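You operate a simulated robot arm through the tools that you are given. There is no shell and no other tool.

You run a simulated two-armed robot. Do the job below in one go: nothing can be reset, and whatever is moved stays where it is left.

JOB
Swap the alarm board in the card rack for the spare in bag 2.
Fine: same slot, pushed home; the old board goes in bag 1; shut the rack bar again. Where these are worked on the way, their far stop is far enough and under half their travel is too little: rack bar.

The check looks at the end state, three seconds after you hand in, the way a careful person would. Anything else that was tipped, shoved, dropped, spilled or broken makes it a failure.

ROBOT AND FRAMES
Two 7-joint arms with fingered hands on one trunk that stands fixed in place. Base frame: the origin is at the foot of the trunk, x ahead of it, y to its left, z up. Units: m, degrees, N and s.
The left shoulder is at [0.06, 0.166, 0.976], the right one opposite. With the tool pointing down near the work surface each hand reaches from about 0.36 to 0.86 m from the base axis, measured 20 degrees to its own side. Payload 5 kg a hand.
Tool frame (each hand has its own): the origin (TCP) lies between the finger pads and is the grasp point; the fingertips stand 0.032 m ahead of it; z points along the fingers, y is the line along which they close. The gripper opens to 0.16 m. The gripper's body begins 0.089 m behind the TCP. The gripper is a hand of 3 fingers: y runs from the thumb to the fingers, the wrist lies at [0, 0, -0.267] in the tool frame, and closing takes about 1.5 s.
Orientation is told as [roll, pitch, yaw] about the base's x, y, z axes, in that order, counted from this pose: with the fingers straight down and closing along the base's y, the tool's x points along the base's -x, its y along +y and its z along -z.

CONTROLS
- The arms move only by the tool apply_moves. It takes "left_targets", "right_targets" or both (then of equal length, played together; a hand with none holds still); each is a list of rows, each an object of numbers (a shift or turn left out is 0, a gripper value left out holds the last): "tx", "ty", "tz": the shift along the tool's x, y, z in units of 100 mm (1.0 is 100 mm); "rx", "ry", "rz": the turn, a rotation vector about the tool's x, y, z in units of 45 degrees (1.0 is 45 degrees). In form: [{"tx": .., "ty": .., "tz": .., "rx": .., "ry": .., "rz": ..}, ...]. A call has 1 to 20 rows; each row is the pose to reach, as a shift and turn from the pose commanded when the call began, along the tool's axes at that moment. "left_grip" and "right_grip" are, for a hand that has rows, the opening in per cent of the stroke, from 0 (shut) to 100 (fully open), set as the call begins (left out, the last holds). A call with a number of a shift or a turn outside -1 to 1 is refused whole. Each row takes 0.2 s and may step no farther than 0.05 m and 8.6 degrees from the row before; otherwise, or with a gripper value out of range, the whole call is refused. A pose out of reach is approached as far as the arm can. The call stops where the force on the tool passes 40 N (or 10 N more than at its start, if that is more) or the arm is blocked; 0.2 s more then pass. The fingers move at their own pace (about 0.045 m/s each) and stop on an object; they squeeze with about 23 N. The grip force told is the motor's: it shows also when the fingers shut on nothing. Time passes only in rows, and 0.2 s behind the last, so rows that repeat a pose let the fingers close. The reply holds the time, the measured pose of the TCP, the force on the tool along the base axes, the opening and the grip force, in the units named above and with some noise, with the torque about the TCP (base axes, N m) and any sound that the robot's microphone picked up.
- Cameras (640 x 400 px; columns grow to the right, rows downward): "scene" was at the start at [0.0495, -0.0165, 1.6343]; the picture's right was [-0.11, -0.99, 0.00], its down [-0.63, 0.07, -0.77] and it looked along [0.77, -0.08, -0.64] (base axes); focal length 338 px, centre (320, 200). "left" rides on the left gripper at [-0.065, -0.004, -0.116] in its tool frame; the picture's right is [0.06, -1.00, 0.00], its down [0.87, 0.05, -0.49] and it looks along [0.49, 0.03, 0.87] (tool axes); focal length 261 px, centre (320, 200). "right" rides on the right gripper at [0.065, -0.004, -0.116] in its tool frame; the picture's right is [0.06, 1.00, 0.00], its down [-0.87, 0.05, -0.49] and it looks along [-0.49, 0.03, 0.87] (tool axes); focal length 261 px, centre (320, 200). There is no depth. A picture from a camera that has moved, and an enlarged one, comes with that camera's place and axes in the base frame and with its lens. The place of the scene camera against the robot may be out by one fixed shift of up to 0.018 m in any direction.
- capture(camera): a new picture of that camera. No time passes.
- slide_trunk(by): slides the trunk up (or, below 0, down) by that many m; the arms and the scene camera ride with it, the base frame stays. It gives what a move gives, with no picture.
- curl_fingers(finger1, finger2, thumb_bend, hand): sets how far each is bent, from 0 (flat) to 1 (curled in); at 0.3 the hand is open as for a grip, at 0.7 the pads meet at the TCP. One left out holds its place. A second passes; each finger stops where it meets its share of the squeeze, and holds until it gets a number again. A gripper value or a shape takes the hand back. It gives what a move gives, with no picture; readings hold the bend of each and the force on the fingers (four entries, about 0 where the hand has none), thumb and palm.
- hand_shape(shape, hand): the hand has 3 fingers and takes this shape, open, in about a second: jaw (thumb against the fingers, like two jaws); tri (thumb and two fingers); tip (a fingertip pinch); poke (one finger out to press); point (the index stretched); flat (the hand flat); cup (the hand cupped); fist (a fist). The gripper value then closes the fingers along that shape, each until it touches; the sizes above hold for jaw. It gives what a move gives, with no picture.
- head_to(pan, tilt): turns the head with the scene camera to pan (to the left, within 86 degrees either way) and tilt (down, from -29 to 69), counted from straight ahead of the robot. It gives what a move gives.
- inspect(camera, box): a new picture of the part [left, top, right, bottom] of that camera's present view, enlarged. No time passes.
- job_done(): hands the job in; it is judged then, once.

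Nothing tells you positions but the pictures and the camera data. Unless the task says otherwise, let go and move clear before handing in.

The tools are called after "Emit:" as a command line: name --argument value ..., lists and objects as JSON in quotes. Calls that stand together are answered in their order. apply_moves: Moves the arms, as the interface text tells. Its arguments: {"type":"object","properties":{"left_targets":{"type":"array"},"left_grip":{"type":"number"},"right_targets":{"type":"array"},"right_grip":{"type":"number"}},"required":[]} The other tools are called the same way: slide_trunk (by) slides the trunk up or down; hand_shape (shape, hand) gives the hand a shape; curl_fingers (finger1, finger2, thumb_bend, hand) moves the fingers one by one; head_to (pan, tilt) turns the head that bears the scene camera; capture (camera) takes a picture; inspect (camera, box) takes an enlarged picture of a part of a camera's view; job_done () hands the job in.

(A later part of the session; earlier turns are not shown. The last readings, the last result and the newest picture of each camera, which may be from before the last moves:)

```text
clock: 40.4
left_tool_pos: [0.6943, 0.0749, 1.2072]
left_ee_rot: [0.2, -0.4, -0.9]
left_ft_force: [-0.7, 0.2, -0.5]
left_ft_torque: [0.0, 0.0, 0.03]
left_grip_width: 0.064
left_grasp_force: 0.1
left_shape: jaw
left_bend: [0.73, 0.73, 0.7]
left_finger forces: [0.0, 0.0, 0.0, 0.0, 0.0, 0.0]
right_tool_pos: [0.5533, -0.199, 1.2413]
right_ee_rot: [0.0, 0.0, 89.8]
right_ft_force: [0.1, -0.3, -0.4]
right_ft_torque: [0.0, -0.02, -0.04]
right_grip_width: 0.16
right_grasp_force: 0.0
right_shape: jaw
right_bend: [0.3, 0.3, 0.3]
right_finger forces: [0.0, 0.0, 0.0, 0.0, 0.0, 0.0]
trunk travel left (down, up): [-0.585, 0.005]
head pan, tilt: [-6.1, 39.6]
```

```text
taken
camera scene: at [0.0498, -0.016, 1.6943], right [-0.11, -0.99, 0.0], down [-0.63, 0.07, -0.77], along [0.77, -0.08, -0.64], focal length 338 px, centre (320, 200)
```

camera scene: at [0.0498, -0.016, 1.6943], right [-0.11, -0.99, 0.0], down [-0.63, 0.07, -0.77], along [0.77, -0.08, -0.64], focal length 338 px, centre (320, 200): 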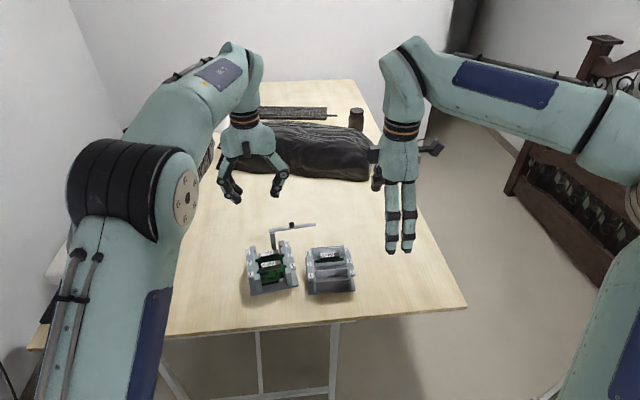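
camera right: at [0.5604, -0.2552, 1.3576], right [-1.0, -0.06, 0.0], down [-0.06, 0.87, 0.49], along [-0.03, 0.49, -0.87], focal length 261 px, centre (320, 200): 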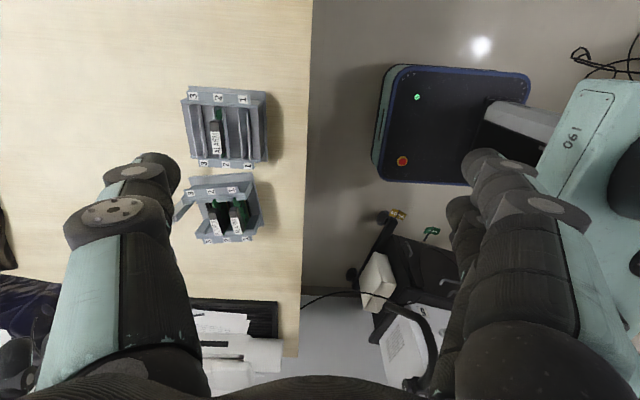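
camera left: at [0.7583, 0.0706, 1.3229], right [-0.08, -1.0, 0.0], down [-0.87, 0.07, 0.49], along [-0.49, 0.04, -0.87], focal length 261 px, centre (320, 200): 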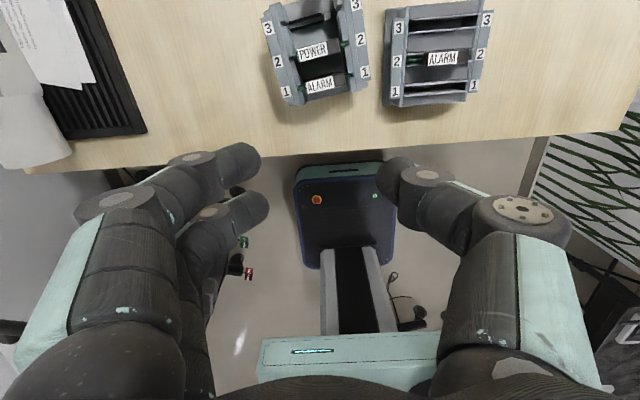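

The bar is fully open now, but the rack has turned about 12° and shifted roughly 1.5 cm; the bag holder hasn't moved. I'll correct the rack's pose later. First I'll park the left hand and check the right hand's reach at working height.

Emit:
apply_moves --left_targets '[{"ty": 0.25, "tx": 0.2}, {"ty": 0.5, "tx": 0.4}, {"ty": 0.75, "tx": 0.6}, {"ty": 1.0, "tx": 0.8}]'

Emit:
apply_moves --left_targets '[{"ty": 0.25, "tx": 0.2}, {"ty": 0.5, "tx": 0.4}, {"ty": 0.75, "tx": 0.5}, {"ty": 1.0, "tx": 0.5}]' --right_targets '[{"tz": 0.3}, {"tz": 0.6}, {"tz": 0.9}, {"tz": 1.0}]'

Emit:
apply_moves --right_targets '[{"tz": 0.2, "ty": -0.2}, {"tz": 0.4, "ty": -0.4}, {"tz": 0.6, "ty": -0.6}, {"tz": 0.6, "ty": -0.8}]'

Emit:
capture --camera "scene"

```text
clock: 41.4
left_tool_pos: [0.6106, 0.1735, 1.2051]
left_ee_rot: [0.1, -0.3, -0.9]
left_ft_force: [0.3, 0.5, -0.1]
left_ft_torque: [0.01, 0.0, 0.0]
left_grip_width: 0.0644
left_grasp_force: 0.1
left_shape: jaw
left_bend: [0.73, 0.73, 0.7]
left_finger forces: [0.1, 0.0, 0.0, 0.0, 0.0, 0.0]
right_tool_pos: [0.5547, -0.1986, 1.2417]
right_ee_rot: [-0.1, 0.1, 89.8]
right_ft_force: [-0.5, 0.4, -0.3]
right_ft_torque: [-0.03, -0.02, 0.02]
right_grip_width: 0.1597
right_grasp_force: 0.0
right_shape: jaw
right_bend: [0.3, 0.3, 0.3]
right_finger forces: [0.0, 0.0, 0.0, 0.0, 0.0, 0.0]
trunk travel left (down, up): [-0.585, 0.005]
head pan, tilt: [-6.1, 39.6]
```

```text
clock: 42.4
left_tool_pos: [0.5654, 0.2758, 1.2052]
left_ee_rot: [0.1, -0.2, -1.1]
left_ft_force: [-0.1, 1.1, -0.6]
left_ft_torque: [-0.01, 0.04, -0.01]
left_grip_width: 0.064
left_grasp_force: 0.1
left_shape: jaw
left_bend: [0.73, 0.73, 0.7]
left_finger forces: [0.0, 0.0, 0.0, 0.1, 0.0, 0.1]
right_tool_pos: [0.5533, -0.1993, 1.1418]
right_ee_rot: [-0.1, -0.1, 89.8]
right_ft_force: [-0.1, 0.6, 0.4]
right_ft_torque: [-0.02, 0.02, -0.01]
right_grip_width: 0.1599
right_grasp_force: 0.2
right_shape: jaw
right_bend: [0.3, 0.3, 0.3]
right_finger forces: [0.0, 0.0, 0.0, 0.0, 0.0, 0.0]
trunk travel left (down, up): [-0.585, 0.005]
head pan, tilt: [-6.1, 39.6]
```

```text
clock: 43.4
left_tool_pos: [0.5648, 0.277, 1.2049]
left_ee_rot: [0.2, -0.3, -1.0]
left_ft_force: [0.1, 0.2, 0.4]
left_ft_torque: [0.02, 0.0, 0.0]
left_grip_width: 0.0642
left_grasp_force: 0.0
left_shape: jaw
left_bend: [0.73, 0.73, 0.7]
left_finger forces: [0.0, 0.0, 0.0, 0.0, 0.1, 0.0]
right_tool_pos: [0.6335, -0.2012, 1.0808]
right_ee_rot: [-0.1, -0.1, 89.8]
right_ft_force: [0.2, -0.8, 0.0]
right_ft_torque: [0.01, -0.04, -0.02]
right_grip_width: 0.1598
right_grasp_force: 0.0
right_shape: jaw
right_bend: [0.3, 0.3, 0.3]
right_finger forces: [0.1, 0.0, 0.1, 0.0, 0.0, 0.1]
trunk travel left (down, up): [-0.585, 0.005]
head pan, tilt: [-6.1, 39.6]
```

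```text
taken
camera scene: at [0.0496, -0.0163, 1.6943], right [-0.11, -0.99, 0.0], down [-0.63, 0.07, -0.77], along [0.77, -0.08, -0.64], focal length 338 px, centre (320, 200)
```

scene: 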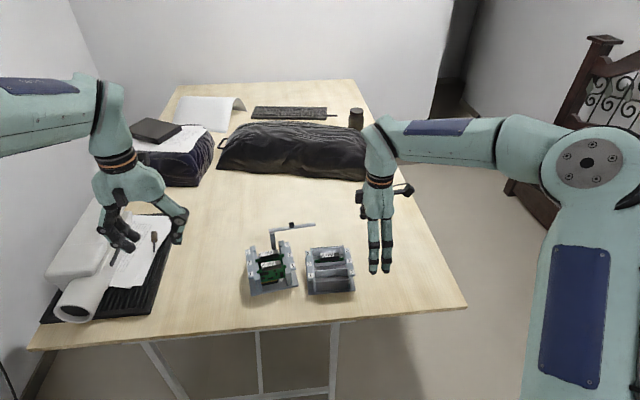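

Emit:
apply_moves --right_targets '[{"tx": -0.25, "ty": -0.12}, {"tx": -0.5, "ty": -0.25}, {"tx": -0.75, "ty": -0.37}, {"tx": -1.0, "ty": -0.5}]'

Emit:
apply_moves --right_targets '[{"tx": -0.25, "ty": -0.05}, {"tx": -0.5, "ty": -0.1}, {"tx": -0.75, "ty": -0.15}, {"tx": -1.0, "ty": -0.2}]'

Emit:
capture --camera "right"

```text
clock: 44.4
left_tool_pos: [0.5651, 0.2762, 1.2054]
left_ee_rot: [0.1, -0.3, -0.9]
left_ft_force: [0.0, -0.1, -0.4]
left_ft_torque: [0.0, 0.06, 0.0]
left_grip_width: 0.0642
left_grasp_force: 0.0
left_shape: jaw
left_bend: [0.73, 0.73, 0.7]
left_finger forces: [0.0, 0.1, 0.0, 0.0, 0.0, 0.0]
right_tool_pos: [0.6856, -0.1006, 1.0803]
right_ee_rot: [-0.1, -0.1, 89.8]
right_ft_force: [0.6, 0.0, -0.3]
right_ft_torque: [-0.02, -0.02, -0.01]
right_grip_width: 0.1599
right_grasp_force: 0.1
right_shape: jaw
right_bend: [0.3, 0.3, 0.3]
right_finger forces: [0.0, 0.0, 0.1, 0.1, 0.1, 0.0]
trunk travel left (down, up): [-0.585, 0.005]
head pan, tilt: [-6.1, 39.6]
```

```text
clock: 45.4
left_tool_pos: [0.5651, 0.2776, 1.2039]
left_ee_rot: [0.1, -0.3, -0.9]
left_ft_force: [0.3, -0.9, 0.2]
left_ft_torque: [-0.02, -0.01, 0.0]
left_grip_width: 0.0643
left_grasp_force: 0.1
left_shape: jaw
left_bend: [0.73, 0.73, 0.7]
left_finger forces: [0.1, 0.0, 0.0, 0.0, 0.0, 0.0]
right_tool_pos: [0.7054, -0.0015, 1.084]
right_ee_rot: [-0.1, 0.0, 89.8]
right_ft_force: [-0.5, 0.0, -1.0]
right_ft_torque: [-0.05, 0.01, 0.0]
right_grip_width: 0.16
right_grasp_force: 0.0
right_shape: jaw
right_bend: [0.3, 0.3, 0.3]
right_finger forces: [0.0, 0.0, 0.0, 0.0, 0.0, 0.1]
trunk travel left (down, up): [-0.585, 0.005]
head pan, tilt: [-6.1, 39.6]
```

```text
taken
camera right: at [0.7075, -0.0651, 1.199], right [-1.0, -0.06, 0.0], down [-0.05, 0.87, 0.49], along [-0.03, 0.49, -0.87], focal length 261 px, centre (320, 200)
```

right: 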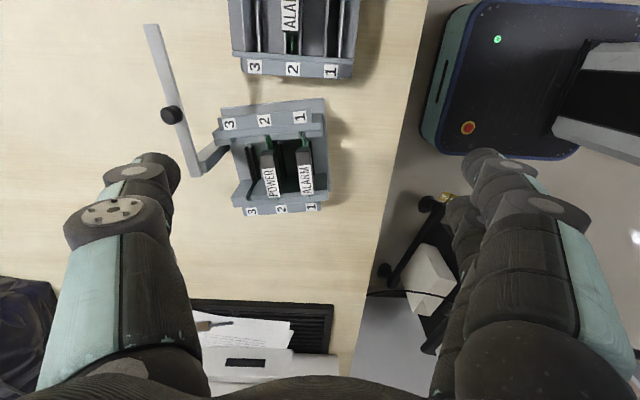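

Emit:
inspect --camera "right" --box '[215, 90, 345, 225]'

Emit:
inspect --camera "scene" --box '[230, 210, 370, 305]'

```text
2.96 times, centred on (280, 158) of right
camera zoom: at [0.7075, -0.0651, 1.199], right [-1.0, -0.06, 0.0], down [-0.05, 0.87, 0.49], along [-0.03, 0.49, -0.87], focal length 772 px, centre (438, 326)
```

zoom: 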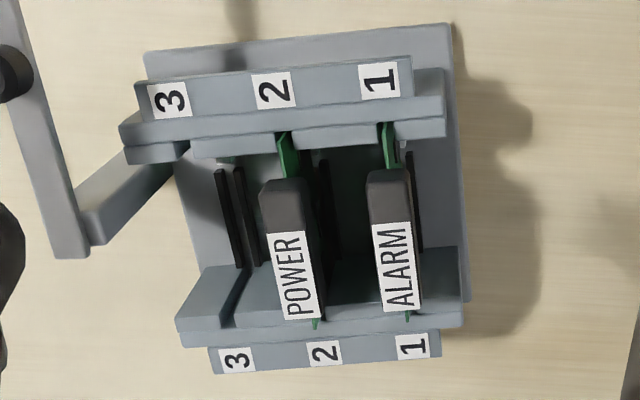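

```text
4.21 times, centred on (300, 258) of scene
camera zoom: at [0.0497, -0.0155, 1.6943], right [-0.11, -0.99, 0.0], down [-0.63, 0.07, -0.77], along [0.77, -0.08, -0.64], focal length 1422 px, centre (404, -42)
```

zoom: 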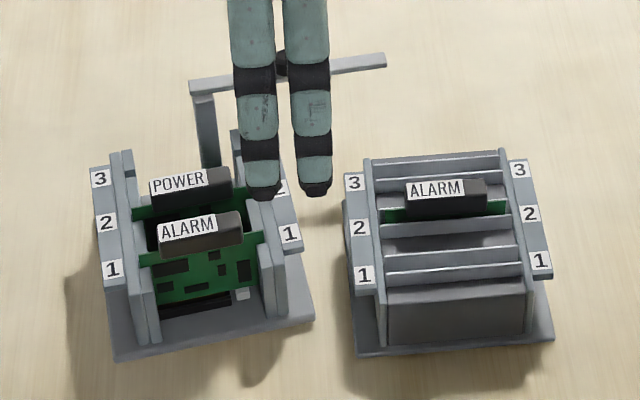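

Emit:
apply_moves --right_targets '[{"rz": -0.09}, {"rz": -0.18}, {"rz": -0.18}, {"rz": -0.18}, {"rz": -0.18}, {"rz": -0.18}, {"rz": -0.18}]' --right_grip 22

Emit:
capture --camera "right"

Emit:
inspect --camera "scene" --box '[230, 130, 370, 250]'

Emit:
capture --camera "left"

```text
clock: 47.0
left_tool_pos: [0.565, 0.2767, 1.2056]
left_ee_rot: [0.2, -0.2, -1.0]
left_ft_force: [-0.1, -0.5, -0.4]
left_ft_torque: [0.03, -0.01, -0.02]
left_grip_width: 0.0641
left_grasp_force: 0.1
left_shape: jaw
left_bend: [0.73, 0.73, 0.7]
left_finger forces: [0.0, 0.0, 0.0, 0.0, 0.0, 0.0]
right_tool_pos: [0.7045, -0.0011, 1.0819]
right_ee_rot: [-0.3, -0.1, 95.8]
right_ft_force: [-0.2, -0.4, -0.8]
right_ft_torque: [0.02, -0.01, -0.01]
right_grip_width: 0.0357
right_grasp_force: 0.2
right_shape: jaw
right_bend: [0.73, 0.73, 0.7]
right_finger forces: [0.0, 0.1, 0.1, 0.1, 0.0, 0.1]
right hand out of reach, approached as far as the arm can: row 2, 3
trunk travel left (down, up): [-0.585, 0.005]
head pan, tilt: [-6.1, 39.6]
```

```text
taken
camera right: at [0.7127, -0.0634, 1.1987], right [-0.99, -0.16, -0.01], down [-0.14, 0.86, 0.49], along [-0.08, 0.49, -0.87], focal length 261 px, centre (320, 200)
```

right: 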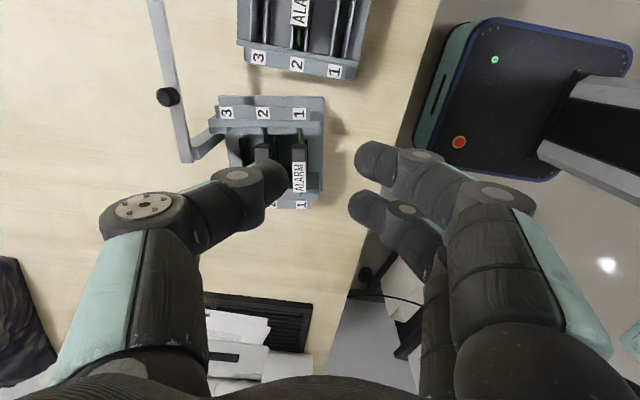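

```text
3.33 times, centred on (300, 190) of scene
camera zoom: at [0.0496, -0.0162, 1.6943], right [-0.11, -0.99, 0.0], down [-0.63, 0.07, -0.77], along [0.77, -0.08, -0.64], focal length 1126 px, centre (387, 233)
```

zoom: 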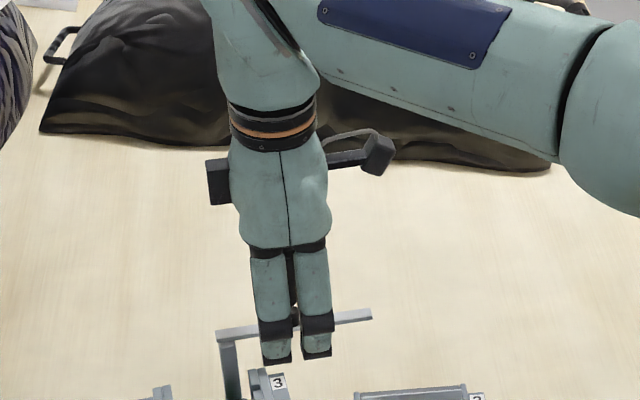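

```text
taken
camera left: at [0.6295, 0.2713, 1.3208], right [-0.08, -1.0, 0.0], down [-0.87, 0.07, 0.49], along [-0.49, 0.04, -0.87], focal length 261 px, centre (320, 200)
```

left: 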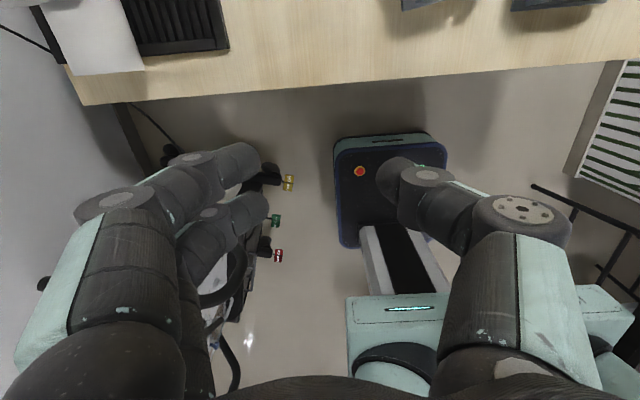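

The rack's ALARM handle is now at about (0.718, 0.066), top z≈0.895, yaw≈8°. I'll position the right hand above it at yaw ~96° and check reach.

Emit:
apply_moves --right_targets '[{"tx": -0.16, "ty": -0.05, "tz": 0.15}, {"tx": -0.33, "ty": -0.1, "tz": 0.3}, {"tx": -0.49, "ty": -0.15, "tz": 0.5}, {"tx": -0.653, "ty": -0.202, "tz": 0.62}]'

Emit:
capture --camera "right"

Emit:
inspect --camera "scene" --box '[220, 160, 360, 300]'

```text
clock: 48.0
left_tool_pos: [0.5657, 0.2754, 1.2052]
left_ee_rot: [0.2, -0.3, -1.1]
left_ft_force: [0.7, 0.3, -0.2]
left_ft_torque: [-0.01, 0.04, 0.0]
left_grip_width: 0.0642
left_grasp_force: 0.0
left_shape: jaw
left_bend: [0.73, 0.73, 0.7]
left_finger forces: [0.0, 0.0, 0.1, 0.0, 0.1, 0.0]
right_tool_pos: [0.7118, 0.0494, 1.0348]
right_ee_rot: [-0.2, 0.0, 97.7]
right_ft_force: [0.3, 0.7, 0.3]
right_ft_torque: [0.0, 0.0, 0.0]
right_grip_width: 0.0351
right_grasp_force: 0.0
right_shape: jaw
right_bend: [0.73, 0.73, 0.7]
right_finger forces: [0.0, 0.1, 0.0, 0.0, 0.1, 0.0]
right hand out of reach, approached as far as the arm can: row 1, 2, 4
trunk travel left (down, up): [-0.585, 0.005]
head pan, tilt: [-6.1, 39.6]
```

```text
taken
camera right: at [0.7225, -0.0134, 1.1504], right [-0.98, -0.2, 0.0], down [-0.17, 0.85, 0.49], along [-0.09, 0.48, -0.87], focal length 261 px, centre (320, 200)
```

right: 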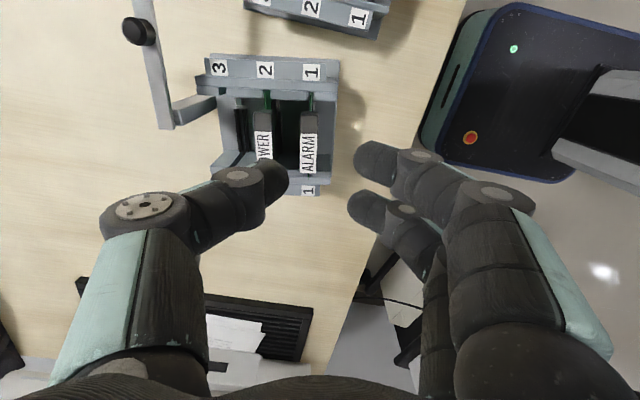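

```text
2.86 times, centred on (290, 230) of scene
camera zoom: at [0.0497, -0.0164, 1.6943], right [-0.11, -0.99, 0.0], down [-0.63, 0.07, -0.77], along [0.77, -0.08, -0.64], focal length 965 px, centre (406, 114)
```

zoom: 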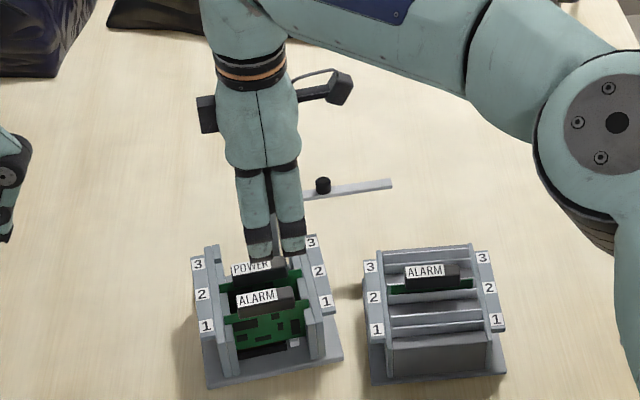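

Emit:
apply_moves --right_targets '[{"rz": 0.1}, {"rz": 0.2}, {"rz": 0.2}]'

```text
clock: 48.8
left_tool_pos: [0.5646, 0.2762, 1.2057]
left_ee_rot: [0.1, -0.3, -0.9]
left_ft_force: [1.0, 0.2, 0.2]
left_ft_torque: [-0.03, 0.01, 0.01]
left_grip_width: 0.0641
left_grasp_force: 0.1
left_shape: jaw
left_bend: [0.73, 0.73, 0.7]
left_finger forces: [0.1, 0.0, 0.1, 0.0, 0.0, 0.0]
right_tool_pos: [0.7114, 0.0521, 1.0357]
right_ee_rot: [-0.1, 0.1, 88.8]
right_ft_force: [0.5, -0.3, 0.3]
right_ft_torque: [0.0, 0.03, -0.01]
right_grip_width: 0.0349
right_grasp_force: 0.0
right_shape: jaw
right_bend: [0.73, 0.73, 0.7]
right_finger forces: [0.0, 0.0, 0.1, 0.0, 0.0, 0.0]
trunk travel left (down, up): [-0.585, 0.005]
head pan, tilt: [-6.1, 39.6]
```

Emit:
apply_moves --right_targets '[{"tx": -0.1, "tz": 0.15}, {"tx": -0.2, "tz": 0.25}, {"tx": -0.28, "tz": 0.35}]'

```text
clock: 49.6
left_tool_pos: [0.5645, 0.2765, 1.2045]
left_ee_rot: [0.1, -0.3, -1.0]
left_ft_force: [-0.6, 0.1, 0.0]
left_ft_torque: [-0.03, -0.03, 0.04]
left_grip_width: 0.064
left_grasp_force: 0.0
left_shape: jaw
left_bend: [0.73, 0.73, 0.7]
left_finger forces: [0.1, 0.1, 0.1, 0.0, 0.0, 0.0]
right_tool_pos: [0.7124, 0.0784, 0.9985]
right_ee_rot: [-0.1, 0.0, 88.9]
right_ft_force: [0.3, 0.4, -0.4]
right_ft_torque: [-0.04, -0.01, -0.02]
right_grip_width: 0.0349
right_grasp_force: 0.0
right_shape: jaw
right_bend: [0.73, 0.73, 0.7]
right_finger forces: [0.1, 0.0, 0.0, 0.0, 0.0, 0.1]
trunk travel left (down, up): [-0.585, 0.005]
head pan, tilt: [-6.1, 39.6]
```

Emit:
apply_moves --right_targets '[{"tx": 0.06, "ty": -0.03, "rz": -0.06, "tz": 0.1}, {"tx": 0.124, "ty": -0.062, "rz": -0.122, "tz": 0.2}, {"tx": 0.124, "ty": -0.062, "rz": -0.122, "tz": 0.3}, {"tx": 0.124, "ty": -0.062, "rz": -0.122, "tz": 0.3}]' --right_grip 18

Emit:
capture --camera "right"

Emit:
inspect --camera "right" --box '[190, 80, 350, 210]'

```text
clock: 50.6
left_tool_pos: [0.5653, 0.2762, 1.2039]
left_ee_rot: [0.2, -0.4, -1.0]
left_ft_force: [-0.2, -1.0, 0.5]
left_ft_torque: [-0.01, 0.02, -0.01]
left_grip_width: 0.0641
left_grasp_force: 0.0
left_shape: jaw
left_bend: [0.73, 0.73, 0.7]
left_finger forces: [0.0, 0.0, 0.0, 0.0, 0.0, 0.0]
right_tool_pos: [0.7183, 0.0665, 0.9709]
right_ee_rot: [-0.3, -0.1, 94.4]
right_ft_force: [-1.3, -0.3, 0.2]
right_ft_torque: [0.0, 0.0, -0.02]
right_grip_width: 0.0296
right_grasp_force: 0.0
right_shape: jaw
right_bend: [0.73, 0.73, 0.7]
right_finger forces: [0.1, 0.0, 0.0, 0.1, 0.0, 0.0]
trunk travel left (down, up): [-0.585, 0.005]
head pan, tilt: [-6.1, 39.6]
```

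```text
taken
camera right: at [0.726, 0.0028, 1.0862], right [-0.99, -0.14, 0.0], down [-0.12, 0.86, 0.49], along [-0.07, 0.49, -0.87], focal length 261 px, centre (320, 200)
```

right: 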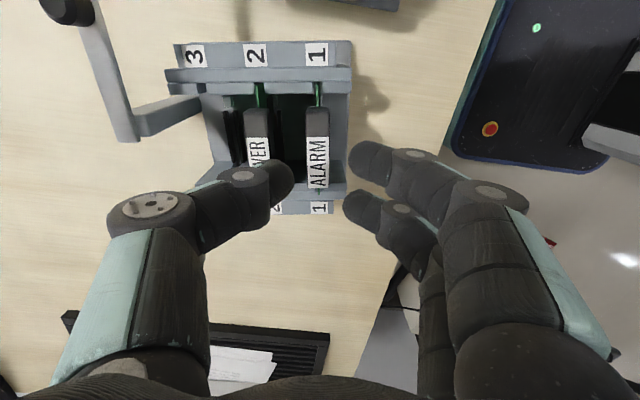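

```text
3.08 times, centred on (270, 145) of right
camera zoom: at [0.726, 0.0028, 1.0862], right [-0.99, -0.14, 0.0], down [-0.12, 0.86, 0.49], along [-0.07, 0.49, -0.87], focal length 802 px, centre (474, 369)
```

zoom: 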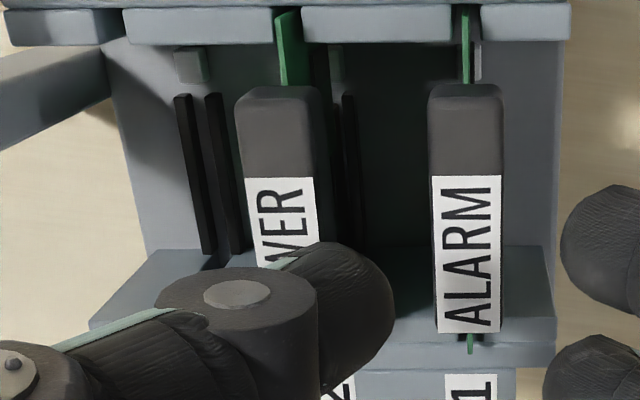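

Emit:
apply_moves --right_targets '[{"tz": 0.12, "ty": 0.01}, {"tz": 0.24, "ty": 0.01}, {"tz": 0.35, "ty": 0.01}]'

Emit:
capture --camera "right"

Emit:
inspect --camera "right" --box '[220, 100, 400, 230]'

```text
clock: 51.4
left_tool_pos: [0.5653, 0.2763, 1.2048]
left_ee_rot: [0.2, -0.3, -1.0]
left_ft_force: [0.2, 0.4, -0.3]
left_ft_torque: [-0.04, 0.0, 0.04]
left_grip_width: 0.0642
left_grasp_force: 0.1
left_shape: jaw
left_bend: [0.73, 0.73, 0.7]
left_finger forces: [0.1, 0.1, 0.0, 0.0, 0.1, 0.0]
right_tool_pos: [0.7189, 0.0656, 0.9337]
right_ee_rot: [-0.1, 0.1, 94.4]
right_ft_force: [-0.4, 0.1, 0.1]
right_ft_torque: [-0.01, -0.01, -0.03]
right_grip_width: 0.0294
right_grasp_force: 0.1
right_shape: jaw
right_bend: [0.73, 0.73, 0.7]
right_finger forces: [0.1, 0.0, 0.0, 0.1, 0.2, 0.1]
trunk travel left (down, up): [-0.585, 0.005]
head pan, tilt: [-6.1, 39.6]
```

```text
taken
camera right: at [0.7258, 0.0028, 1.0493], right [-0.99, -0.14, 0.0], down [-0.12, 0.86, 0.49], along [-0.07, 0.49, -0.87], focal length 261 px, centre (320, 200)
```

right: 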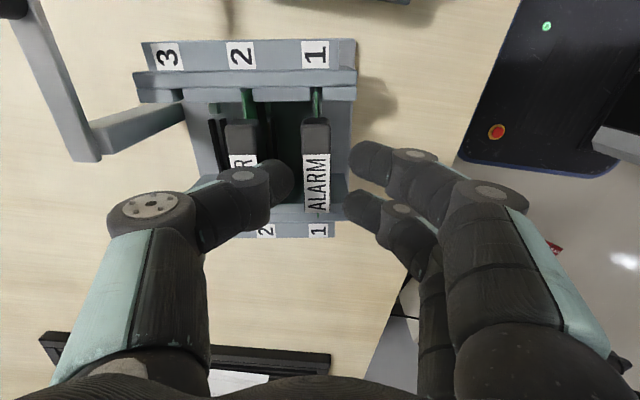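

```text
3.08 times, centred on (310, 165) of right
camera zoom: at [0.7258, 0.0028, 1.0493], right [-0.99, -0.14, 0.0], down [-0.12, 0.86, 0.49], along [-0.07, 0.49, -0.87], focal length 802 px, centre (351, 308)
```

zoom: 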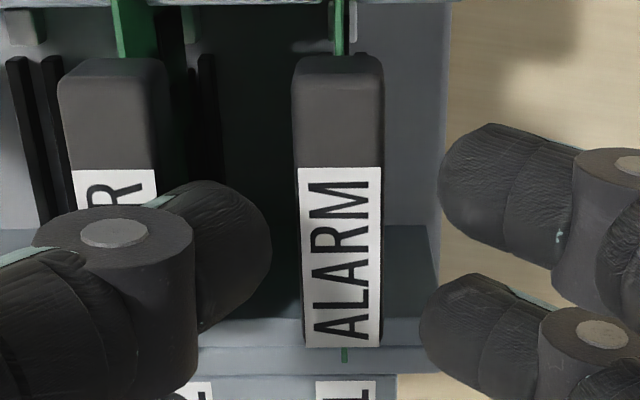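

Emit:
apply_moves --right_targets '[{"ty": 0.01}, {"ty": 0.015}, {"ty": 0.015}]' --right_grip 14

Emit:
inspect --camera "right" --box '[220, 100, 400, 230]'

```text
clock: 52.2
left_tool_pos: [0.5643, 0.2748, 1.2033]
left_ee_rot: [0.1, -0.3, -1.0]
left_ft_force: [0.0, -0.4, 0.4]
left_ft_torque: [-0.04, 0.02, 0.01]
left_grip_width: 0.0641
left_grasp_force: 0.0
left_shape: jaw
left_bend: [0.73, 0.73, 0.7]
left_finger forces: [0.0, 0.1, 0.0, 0.1, 0.0, 0.0]
right_tool_pos: [0.7172, 0.0661, 0.9332]
right_ee_rot: [-0.2, 0.0, 94.3]
right_ft_force: [0.2, 0.3, -0.1]
right_ft_torque: [0.0, 0.02, -0.02]
right_grip_width: 0.0228
right_grasp_force: 0.1
right_shape: jaw
right_bend: [0.72, 0.72, 0.7]
right_finger forces: [0.0, 0.1, 0.0, 0.0, 0.0, 0.1]
trunk travel left (down, up): [-0.585, 0.005]
head pan, tilt: [-6.1, 39.6]
```

```text
3.08 times, centred on (310, 165) of right
camera zoom: at [0.725, 0.0025, 1.0501], right [-0.99, -0.14, 0.0], down [-0.12, 0.86, 0.49], along [-0.07, 0.49, -0.87], focal length 802 px, centre (351, 308)
```

zoom: 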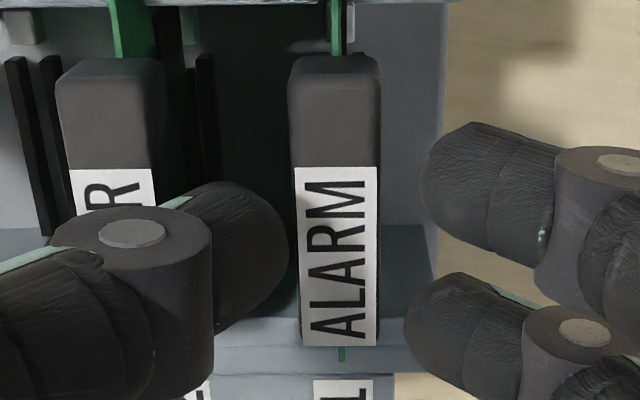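

Emit:
apply_moves --right_targets '[{"ty": -0.015}, {"ty": -0.015, "tz": 0.06}, {"ty": -0.015, "tz": 0.12}]'

Emit:
inspect --camera "right" --box '[220, 110, 400, 240]'

```text
clock: 53.0
left_tool_pos: [0.5653, 0.2745, 1.2043]
left_ee_rot: [0.3, -0.3, -1.0]
left_ft_force: [0.7, 0.4, 0.1]
left_ft_torque: [0.01, 0.02, -0.04]
left_grip_width: 0.0642
left_grasp_force: 0.0
left_shape: jaw
left_bend: [0.73, 0.73, 0.7]
left_finger forces: [0.0, 0.1, 0.0, 0.0, 0.0, 0.0]
right_tool_pos: [0.7186, 0.0662, 0.9228]
right_ee_rot: [-0.1, 0.0, 94.4]
right_ft_force: [-0.8, -0.2, -0.2]
right_ft_torque: [-0.01, 0.03, 0.03]
right_grip_width: 0.0229
right_grasp_force: 0.1
right_shape: jaw
right_bend: [0.72, 0.72, 0.7]
right_finger forces: [0.0, 0.0, 0.1, 0.0, 0.0, 0.0]
trunk travel left (down, up): [-0.585, 0.005]
head pan, tilt: [-6.1, 39.6]
```

```text
3.08 times, centred on (310, 175) of right
camera zoom: at [0.726, 0.0035, 1.0383], right [-0.99, -0.14, 0.0], down [-0.12, 0.86, 0.49], along [-0.07, 0.49, -0.87], focal length 802 px, centre (351, 277)
```

zoom: 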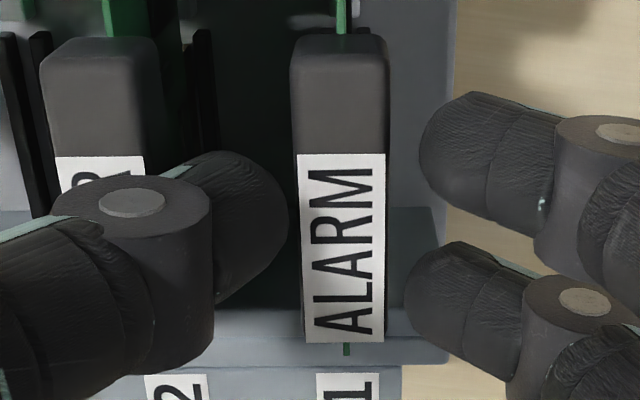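

Emit:
apply_moves --right_targets '[{"tz": 0.04}, {"tz": 0.08}, {"tz": 0.12}]'

Emit:
inspect --camera "right" --box '[220, 110, 400, 240]'

Emit:
inspect --camera "scene" --box '[230, 200, 320, 300]'

```text
clock: 53.8
left_tool_pos: [0.5642, 0.2761, 1.2057]
left_ee_rot: [0.2, -0.2, -1.0]
left_ft_force: [-0.1, -0.3, 0.1]
left_ft_torque: [0.0, 0.03, -0.03]
left_grip_width: 0.0643
left_grasp_force: 0.1
left_shape: jaw
left_bend: [0.73, 0.73, 0.7]
left_finger forces: [0.0, 0.0, 0.0, 0.0, 0.1, 0.0]
right_tool_pos: [0.7179, 0.0653, 0.9123]
right_ee_rot: [-0.3, 0.0, 94.3]
right_ft_force: [-0.5, -0.7, 10.4]
right_ft_torque: [0.07, -0.32, 0.04]
right_grip_width: 0.0229
right_grasp_force: 0.1
right_shape: jaw
right_bend: [0.72, 0.72, 0.7]
right_finger forces: [0.1, 0.1, 0.0, 0.0, 14.5, 0.0]
trunk travel left (down, up): [-0.585, 0.005]
head pan, tilt: [-6.1, 39.6]
```

```text
3.08 times, centred on (310, 175) of right
camera zoom: at [0.7253, 0.0019, 1.0287], right [-0.99, -0.14, -0.01], down [-0.12, 0.86, 0.49], along [-0.06, 0.49, -0.87], focal length 802 px, centre (351, 277)
```

zoom: 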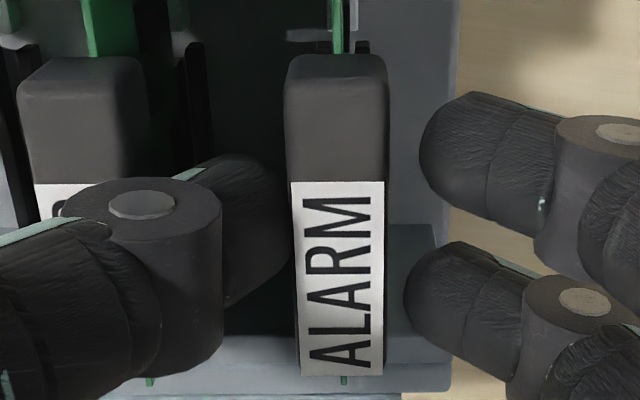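

```text
4.00 times, centred on (275, 250) of scene
camera zoom: at [0.0485, -0.0165, 1.6945], right [-0.11, -0.99, 0.0], down [-0.63, 0.07, -0.77], along [0.77, -0.08, -0.64], focal length 1351 px, centre (500, 0)
```

zoom: 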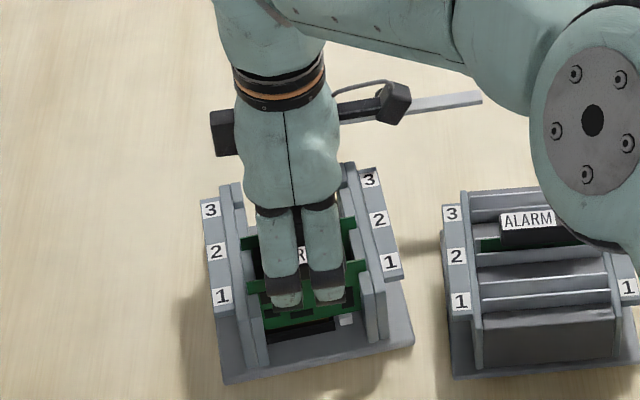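

The thumb touched the POWER handle, so I'm backing up. A tilt of about 9° will make the thumb more vertical so it fits between the two handles.

Emit:
apply_moves --right_targets '[{"tz": -0.1}, {"tz": -0.23}, {"tz": -0.23, "rx": 0.07, "ty": 0.01}, {"tz": -0.23, "rx": 0.14, "ty": 0.025}, {"tz": -0.23, "rx": 0.2, "ty": 0.038}, {"tz": -0.23, "rx": 0.2, "ty": 0.038}]'

Emit:
inspect --camera "right" --box '[220, 100, 400, 230]'

Emit:
inspect --camera "scene" --box '[230, 200, 320, 300]'

```text
clock: 55.2
left_tool_pos: [0.5654, 0.2756, 1.2043]
left_ee_rot: [0.2, -0.3, -1.1]
left_ft_force: [0.3, -0.5, 0.2]
left_ft_torque: [-0.03, 0.02, -0.01]
left_grip_width: 0.064
left_grasp_force: 0.1
left_shape: jaw
left_bend: [0.73, 0.73, 0.7]
left_finger forces: [0.0, 0.1, 0.0, 0.0, 0.0, 0.0]
right_tool_pos: [0.7147, 0.0658, 0.9329]
right_ee_rot: [-9.2, 0.1, 94.4]
right_ft_force: [0.0, 0.0, -0.3]
right_ft_torque: [0.01, 0.0, 0.03]
right_grip_width: 0.0226
right_grasp_force: 0.0
right_shape: jaw
right_bend: [0.72, 0.72, 0.7]
right_finger forces: [0.0, 0.0, 0.0, 0.0, 0.1, 0.1]
trunk travel left (down, up): [-0.585, 0.005]
head pan, tilt: [-6.1, 39.6]
```

```text
3.08 times, centred on (310, 165) of right
camera zoom: at [0.7042, 0.0013, 1.0476], right [-0.98, -0.14, -0.16], down [-0.2, 0.86, 0.48], along [0.07, 0.5, -0.86], focal length 802 px, centre (351, 308)
```

zoom: 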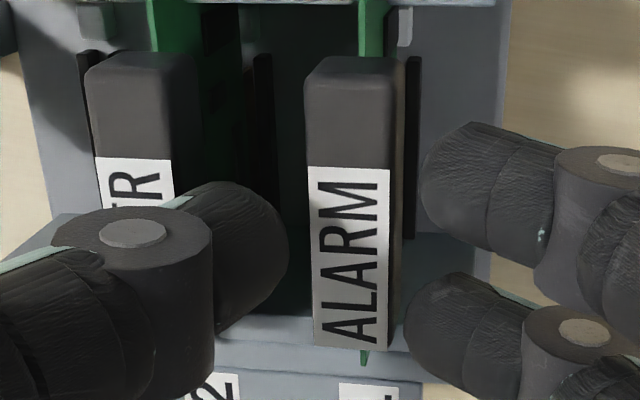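

```text
4.00 times, centred on (275, 250) of scene
camera zoom: at [0.0498, -0.0163, 1.6943], right [-0.11, -0.99, 0.0], down [-0.63, 0.07, -0.77], along [0.77, -0.08, -0.64], focal length 1351 px, centre (500, 0)
```

zoom: 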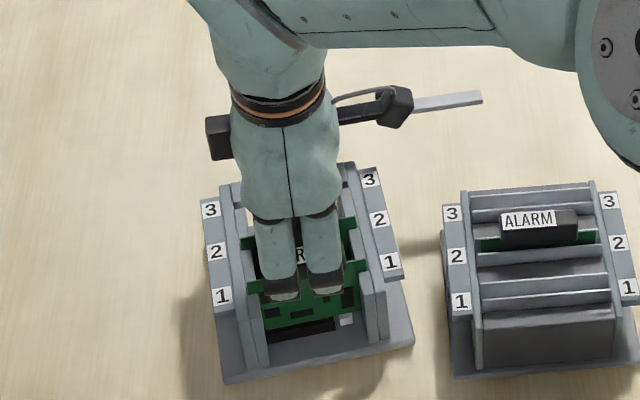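

Emit:
apply_moves --right_targets '[{"tz": 0.06, "ty": 0.01}, {"tz": 0.12, "ty": 0.019}, {"tz": 0.17, "ty": 0.027}]'

Emit:
inspect --camera "right" --box '[220, 110, 400, 240]'

```text
clock: 56.0
left_tool_pos: [0.5663, 0.2762, 1.2045]
left_ee_rot: [0.1, -0.2, -1.0]
left_ft_force: [0.6, -0.7, -0.2]
left_ft_torque: [-0.02, 0.0, 0.04]
left_grip_width: 0.0643
left_grasp_force: 0.1
left_shape: jaw
left_bend: [0.73, 0.73, 0.7]
left_finger forces: [0.1, 0.1, 0.0, 0.0, 0.0, 0.0]
right_tool_pos: [0.7156, 0.0648, 0.9152]
right_ee_rot: [-9.2, 0.0, 94.5]
right_ft_force: [-0.3, 0.3, 0.3]
right_ft_torque: [0.03, 0.04, 0.01]
right_grip_width: 0.0227
right_grasp_force: 0.1
right_shape: jaw
right_bend: [0.72, 0.72, 0.7]
right_finger forces: [0.0, 0.0, 0.0, 0.0, 0.1, 0.0]
trunk travel left (down, up): [-0.585, 0.005]
head pan, tilt: [-6.1, 39.6]
```

```text
3.08 times, centred on (310, 175) of right
camera zoom: at [0.7047, 0.0007, 1.031], right [-0.98, -0.14, -0.16], down [-0.2, 0.86, 0.48], along [0.07, 0.5, -0.86], focal length 802 px, centre (351, 277)
```

zoom: 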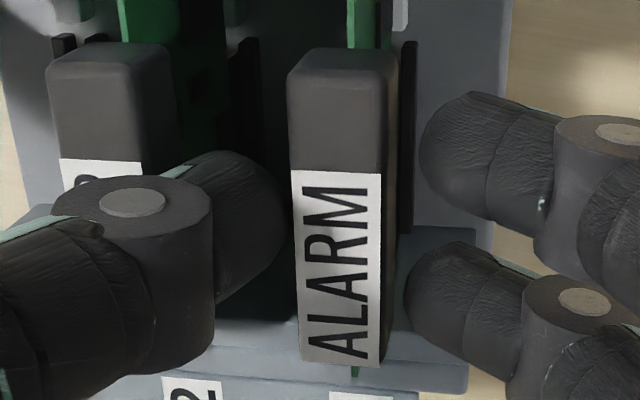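

Emit:
apply_moves --right_targets '[{"tz": 0.033, "ty": 0.003}, {"tz": 0.066, "ty": 0.006}, {"tz": 0.1, "ty": 0.012}]'

Emit:
inspect --camera "right" --box '[220, 110, 400, 240]'

```text
clock: 56.8
left_tool_pos: [0.5648, 0.276, 1.2054]
left_ee_rot: [0.3, -0.3, -1.0]
left_ft_force: [0.1, 0.5, -0.2]
left_ft_torque: [0.01, -0.03, 0.0]
left_grip_width: 0.064
left_grasp_force: 0.1
left_shape: jaw
left_bend: [0.73, 0.73, 0.7]
left_finger forces: [0.0, 0.0, 0.0, 0.0, 0.0, 0.0]
right_tool_pos: [0.7155, 0.0648, 0.9059]
right_ee_rot: [-9.2, 0.0, 94.5]
right_ft_force: [-3.1, 0.2, 3.7]
right_ft_torque: [0.05, -0.14, 0.04]
right_grip_width: 0.0223
right_grasp_force: 0.0
right_shape: jaw
right_bend: [0.72, 0.72, 0.7]
right_finger forces: [0.0, 0.0, 0.0, 0.1, 6.3, 0.1]
trunk travel left (down, up): [-0.585, 0.005]
head pan, tilt: [-6.1, 39.6]
```

```text
3.08 times, centred on (310, 175) of right
camera zoom: at [0.7052, 0.0006, 1.0216], right [-0.98, -0.14, -0.16], down [-0.2, 0.86, 0.48], along [0.07, 0.5, -0.86], focal length 802 px, centre (351, 277)
```

zoom: 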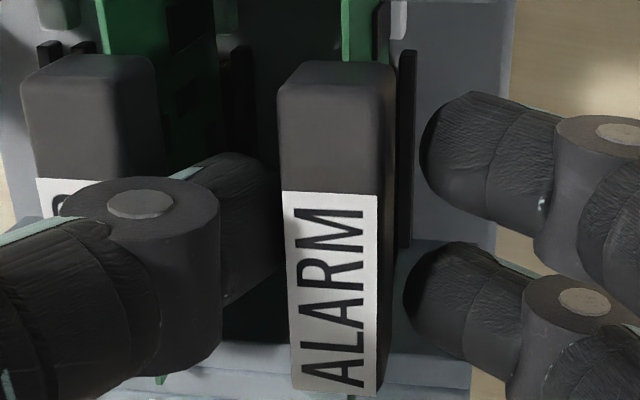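

Emit:
apply_moves --right_targets '[{"tz": -0.012}, {"tz": -0.012}, {"tz": -0.012}, {"tz": -0.012}, {"tz": -0.012}]' --right_grip 0

Emit:
inspect --camera "right" --box '[220, 110, 400, 240]'

Emit:
inspect --camera "scene" --box '[230, 200, 320, 300]'

```text
clock: 58.0
left_tool_pos: [0.5647, 0.2764, 1.2045]
left_ee_rot: [0.2, -0.2, -1.0]
left_ft_force: [-0.3, 0.1, -0.4]
left_ft_torque: [0.02, 0.01, 0.0]
left_grip_width: 0.064
left_grasp_force: 0.1
left_shape: jaw
left_bend: [0.73, 0.73, 0.7]
left_finger forces: [0.1, 0.0, 0.0, 0.0, 0.0, 0.1]
right_tool_pos: [0.7167, 0.0653, 0.9065]
right_ee_rot: [-9.0, -0.1, 94.4]
right_ft_force: [-1.5, -0.2, -4.3]
right_ft_torque: [-0.03, 0.14, 0.02]
right_grip_width: 0.0151
right_grasp_force: 22.8
right_shape: jaw
right_bend: [0.71, 0.72, 0.7]
right_finger forces: [10.3, 10.1, 0.0, 0.1, 19.3, 0.1]
trunk travel left (down, up): [-0.585, 0.005]
head pan, tilt: [-6.1, 39.6]
```

```text
3.08 times, centred on (310, 175) of right
camera zoom: at [0.7052, 0.0006, 1.0216], right [-0.98, -0.14, -0.16], down [-0.2, 0.86, 0.48], along [0.07, 0.5, -0.86], focal length 802 px, centre (351, 277)
```

zoom: 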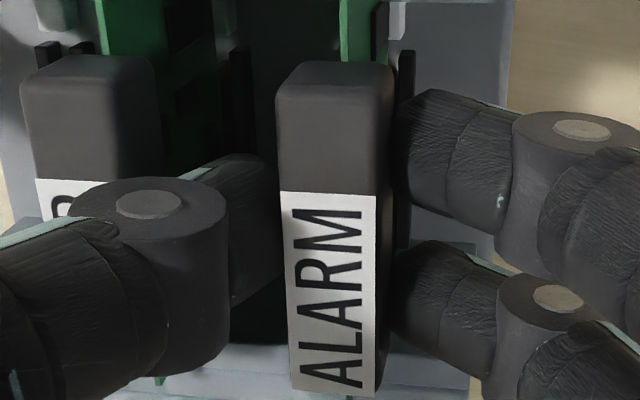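

```text
4.00 times, centred on (275, 250) of scene
camera zoom: at [0.0499, -0.0163, 1.6942], right [-0.11, -0.99, 0.0], down [-0.63, 0.07, -0.77], along [0.77, -0.08, -0.64], focal length 1351 px, centre (500, 0)
```

zoom: 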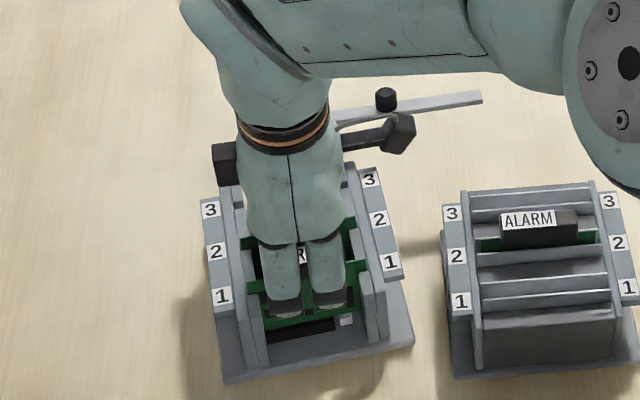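

The handle is gripped firmly (about 20 N). Before extracting, I'll use this grip to slide and rotate the rack back toward its original pose.

Emit:
apply_moves --right_targets '[{"tx": -0.028, "ty": 0.019, "tz": -0.003, "ry": 0.006, "rz": 0.038}, {"tx": -0.056, "ty": 0.038, "tz": -0.006, "ry": 0.012, "rz": 0.077}]'

Emit:
inspect --camera "scene" --box '[230, 200, 320, 300]'

```text
clock: 58.6
left_tool_pos: [0.5661, 0.2757, 1.2053]
left_ee_rot: [0.2, -0.2, -0.9]
left_ft_force: [-0.4, -0.4, -1.1]
left_ft_torque: [0.0, 0.0, 0.02]
left_grip_width: 0.064
left_grasp_force: 0.1
left_shape: jaw
left_bend: [0.73, 0.73, 0.7]
left_finger forces: [0.0, 0.0, 0.1, 0.0, 0.0, 0.0]
right_tool_pos: [0.7119, 0.0704, 0.9064]
right_ee_rot: [-9.1, 0.0, 90.9]
right_ft_force: [3.8, -7.4, -6.8]
right_ft_torque: [-0.17, 0.02, 0.04]
right_grip_width: 0.0145
right_grasp_force: 23.2
right_shape: jaw
right_bend: [0.71, 0.72, 0.7]
right_finger forces: [9.4, 9.4, 0.0, 0.0, 22.0, 0.0]
trunk travel left (down, up): [-0.585, 0.005]
head pan, tilt: [-6.1, 39.6]
```

```text
4.00 times, centred on (275, 250) of scene
camera zoom: at [0.0506, -0.017, 1.6942], right [-0.11, -0.99, 0.0], down [-0.63, 0.07, -0.77], along [0.77, -0.08, -0.64], focal length 1351 px, centre (500, 0)
```

zoom: 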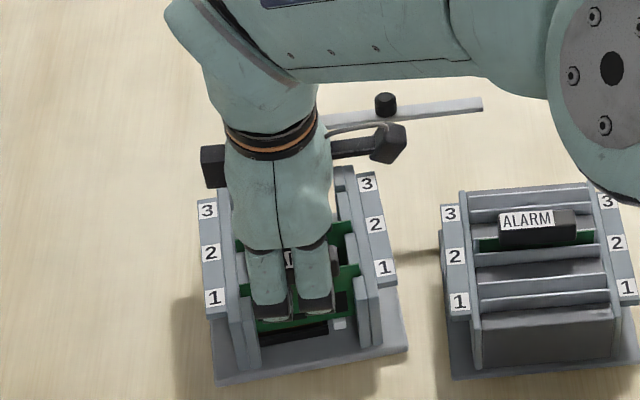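

Emit:
apply_moves --right_targets '[{"tx": -0.035, "ty": 0.027, "tz": -0.004, "ry": 0.008, "rz": 0.051}, {"tx": -0.07, "ty": 0.055, "tz": -0.008, "ry": 0.016, "rz": 0.103}, {"tx": -0.106, "ty": 0.082, "tz": -0.013, "ry": 0.024, "rz": 0.154}]'

Emit:
inspect --camera "scene" --box '[230, 200, 320, 300]'

```text
clock: 59.4
left_tool_pos: [0.5657, 0.2757, 1.2048]
left_ee_rot: [0.2, -0.2, -0.9]
left_ft_force: [-0.5, 0.4, 0.2]
left_ft_torque: [-0.01, 0.04, 0.03]
left_grip_width: 0.0639
left_grasp_force: 0.0
left_shape: jaw
left_bend: [0.73, 0.73, 0.7]
left_finger forces: [0.0, 0.0, 0.0, 0.0, 0.0, 0.0]
right_tool_pos: [0.7023, 0.0817, 0.9059]
right_ee_rot: [-9.1, 0.0, 84.0]
right_ft_force: [5.3, -6.6, -3.0]
right_ft_torque: [-0.16, 0.0, 0.17]
right_grip_width: 0.014
right_grasp_force: 23.3
right_shape: jaw
right_bend: [0.71, 0.72, 0.7]
right_finger forces: [8.6, 9.9, 0.1, 0.1, 23.8, 0.0]
trunk travel left (down, up): [-0.585, 0.005]
head pan, tilt: [-6.1, 39.6]
```

```text
4.00 times, centred on (275, 250) of scene
camera zoom: at [0.0504, -0.0167, 1.6943], right [-0.11, -0.99, 0.0], down [-0.63, 0.07, -0.77], along [0.77, -0.08, -0.64], focal length 1351 px, centre (500, 0)
```

zoom: 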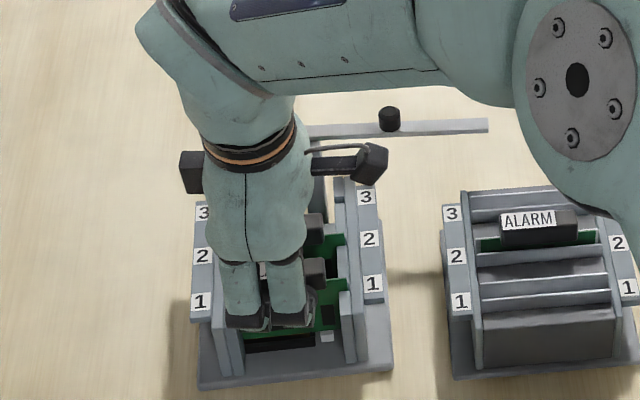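

Emit:
apply_moves --right_targets '[{"tx": -0.005, "ty": 0.012, "ry": 0.008, "rz": 0.05}, {"tx": -0.01, "ty": 0.025, "ry": 0.016, "rz": 0.1}, {"tx": -0.01, "ty": 0.025, "ry": 0.016, "rz": 0.1}]'

Emit:
inspect --camera "scene" --box '[230, 200, 320, 300]'

```text
clock: 60.2
left_tool_pos: [0.5662, 0.2759, 1.2049]
left_ee_rot: [0.2, -0.2, -1.1]
left_ft_force: [0.0, 0.8, -0.4]
left_ft_torque: [0.02, -0.02, 0.02]
left_grip_width: 0.064
left_grasp_force: 0.0
left_shape: jaw
left_bend: [0.73, 0.73, 0.7]
left_finger forces: [0.0, 0.0, 0.1, 0.1, 0.1, 0.0]
right_tool_pos: [0.7005, 0.0825, 0.9062]
right_ee_rot: [-9.1, -0.1, 79.4]
right_ft_force: [12.1, -3.3, 0.5]
right_ft_torque: [-0.13, -0.19, 0.39]
right_grip_width: 0.0145
right_grasp_force: 23.1
right_shape: jaw
right_bend: [0.71, 0.72, 0.7]
right_finger forces: [6.1, 11.2, 0.0, 0.0, 28.7, 0.0]
trunk travel left (down, up): [-0.585, 0.005]
head pan, tilt: [-6.1, 39.6]
```

```text
4.00 times, centred on (275, 250) of scene
camera zoom: at [0.0508, -0.0167, 1.6943], right [-0.11, -0.99, 0.0], down [-0.63, 0.07, -0.77], along [0.77, -0.08, -0.64], focal length 1351 px, centre (500, 0)
```

zoom: 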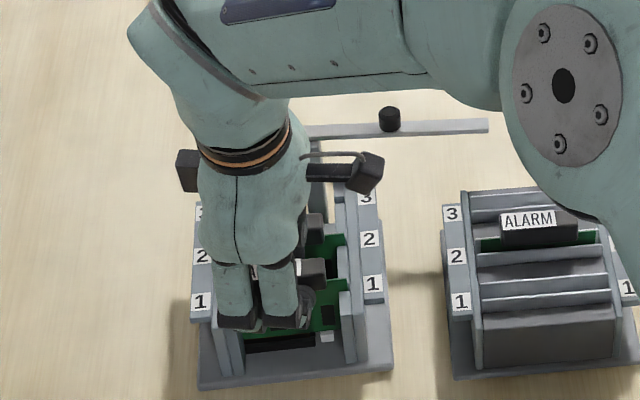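

Emit:
apply_moves --right_targets '[{"rz": -0.06, "ry": -0.01, "ty": -0.02, "tx": 0.01}, {"rz": -0.12, "ry": -0.02, "ty": -0.03, "tx": 0.02}, {"rz": -0.15, "ry": -0.024, "ty": -0.03, "tx": 0.03}]'

Emit:
inspect --camera "scene" --box '[230, 200, 320, 300]'

Emit:
inspect --camera "right" --box '[200, 90, 420, 250]'

```text
clock: 61.0
left_tool_pos: [0.5651, 0.2775, 1.2045]
left_ee_rot: [0.0, -0.3, -1.0]
left_ft_force: [0.4, -0.3, -0.5]
left_ft_torque: [0.0, 0.01, 0.01]
left_grip_width: 0.0642
left_grasp_force: 0.0
left_shape: jaw
left_bend: [0.73, 0.73, 0.7]
left_finger forces: [0.1, 0.1, 0.1, 0.0, 0.1, 0.0]
right_tool_pos: [0.7023, 0.0818, 0.9063]
right_ee_rot: [-9.0, -0.1, 86.3]
right_ft_force: [2.8, 4.4, -1.0]
right_ft_torque: [0.08, 0.01, -0.09]
right_grip_width: 0.0145
right_grasp_force: 23.5
right_shape: jaw
right_bend: [0.71, 0.72, 0.7]
right_finger forces: [10.5, 7.7, 0.0, 0.0, 21.0, 0.0]
trunk travel left (down, up): [-0.585, 0.005]
head pan, tilt: [-6.1, 39.6]
```

```text
4.00 times, centred on (275, 250) of scene
camera zoom: at [0.0499, -0.0158, 1.6942], right [-0.11, -0.99, 0.0], down [-0.63, 0.07, -0.77], along [0.77, -0.08, -0.64], focal length 1351 px, centre (500, 0)
```

zoom: 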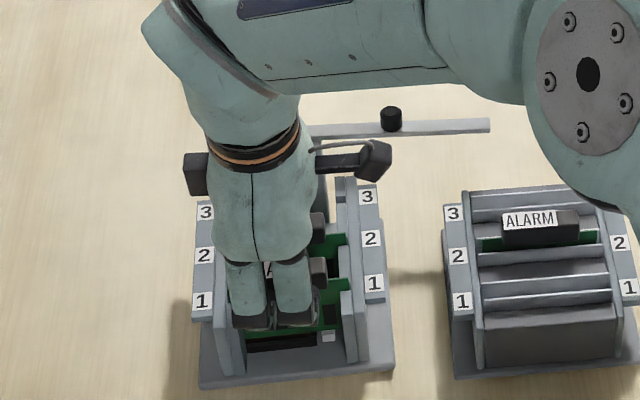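

```text
2.50 times, centred on (310, 170) of right
camera zoom: at [0.6822, 0.0182, 1.0218], right [-0.99, 0.0, -0.16], down [-0.07, 0.88, 0.48], along [0.14, 0.48, -0.86], focal length 652 px, centre (345, 275)
```

zoom: 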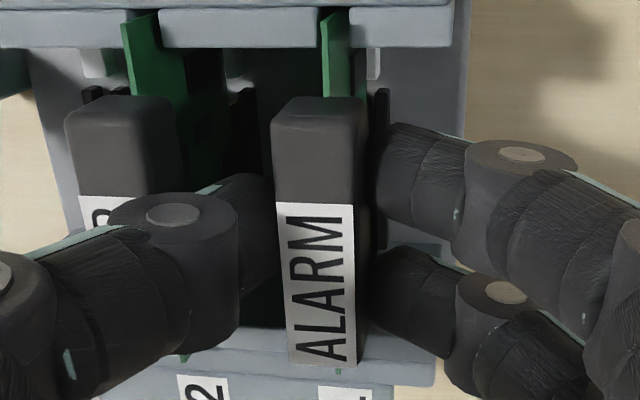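

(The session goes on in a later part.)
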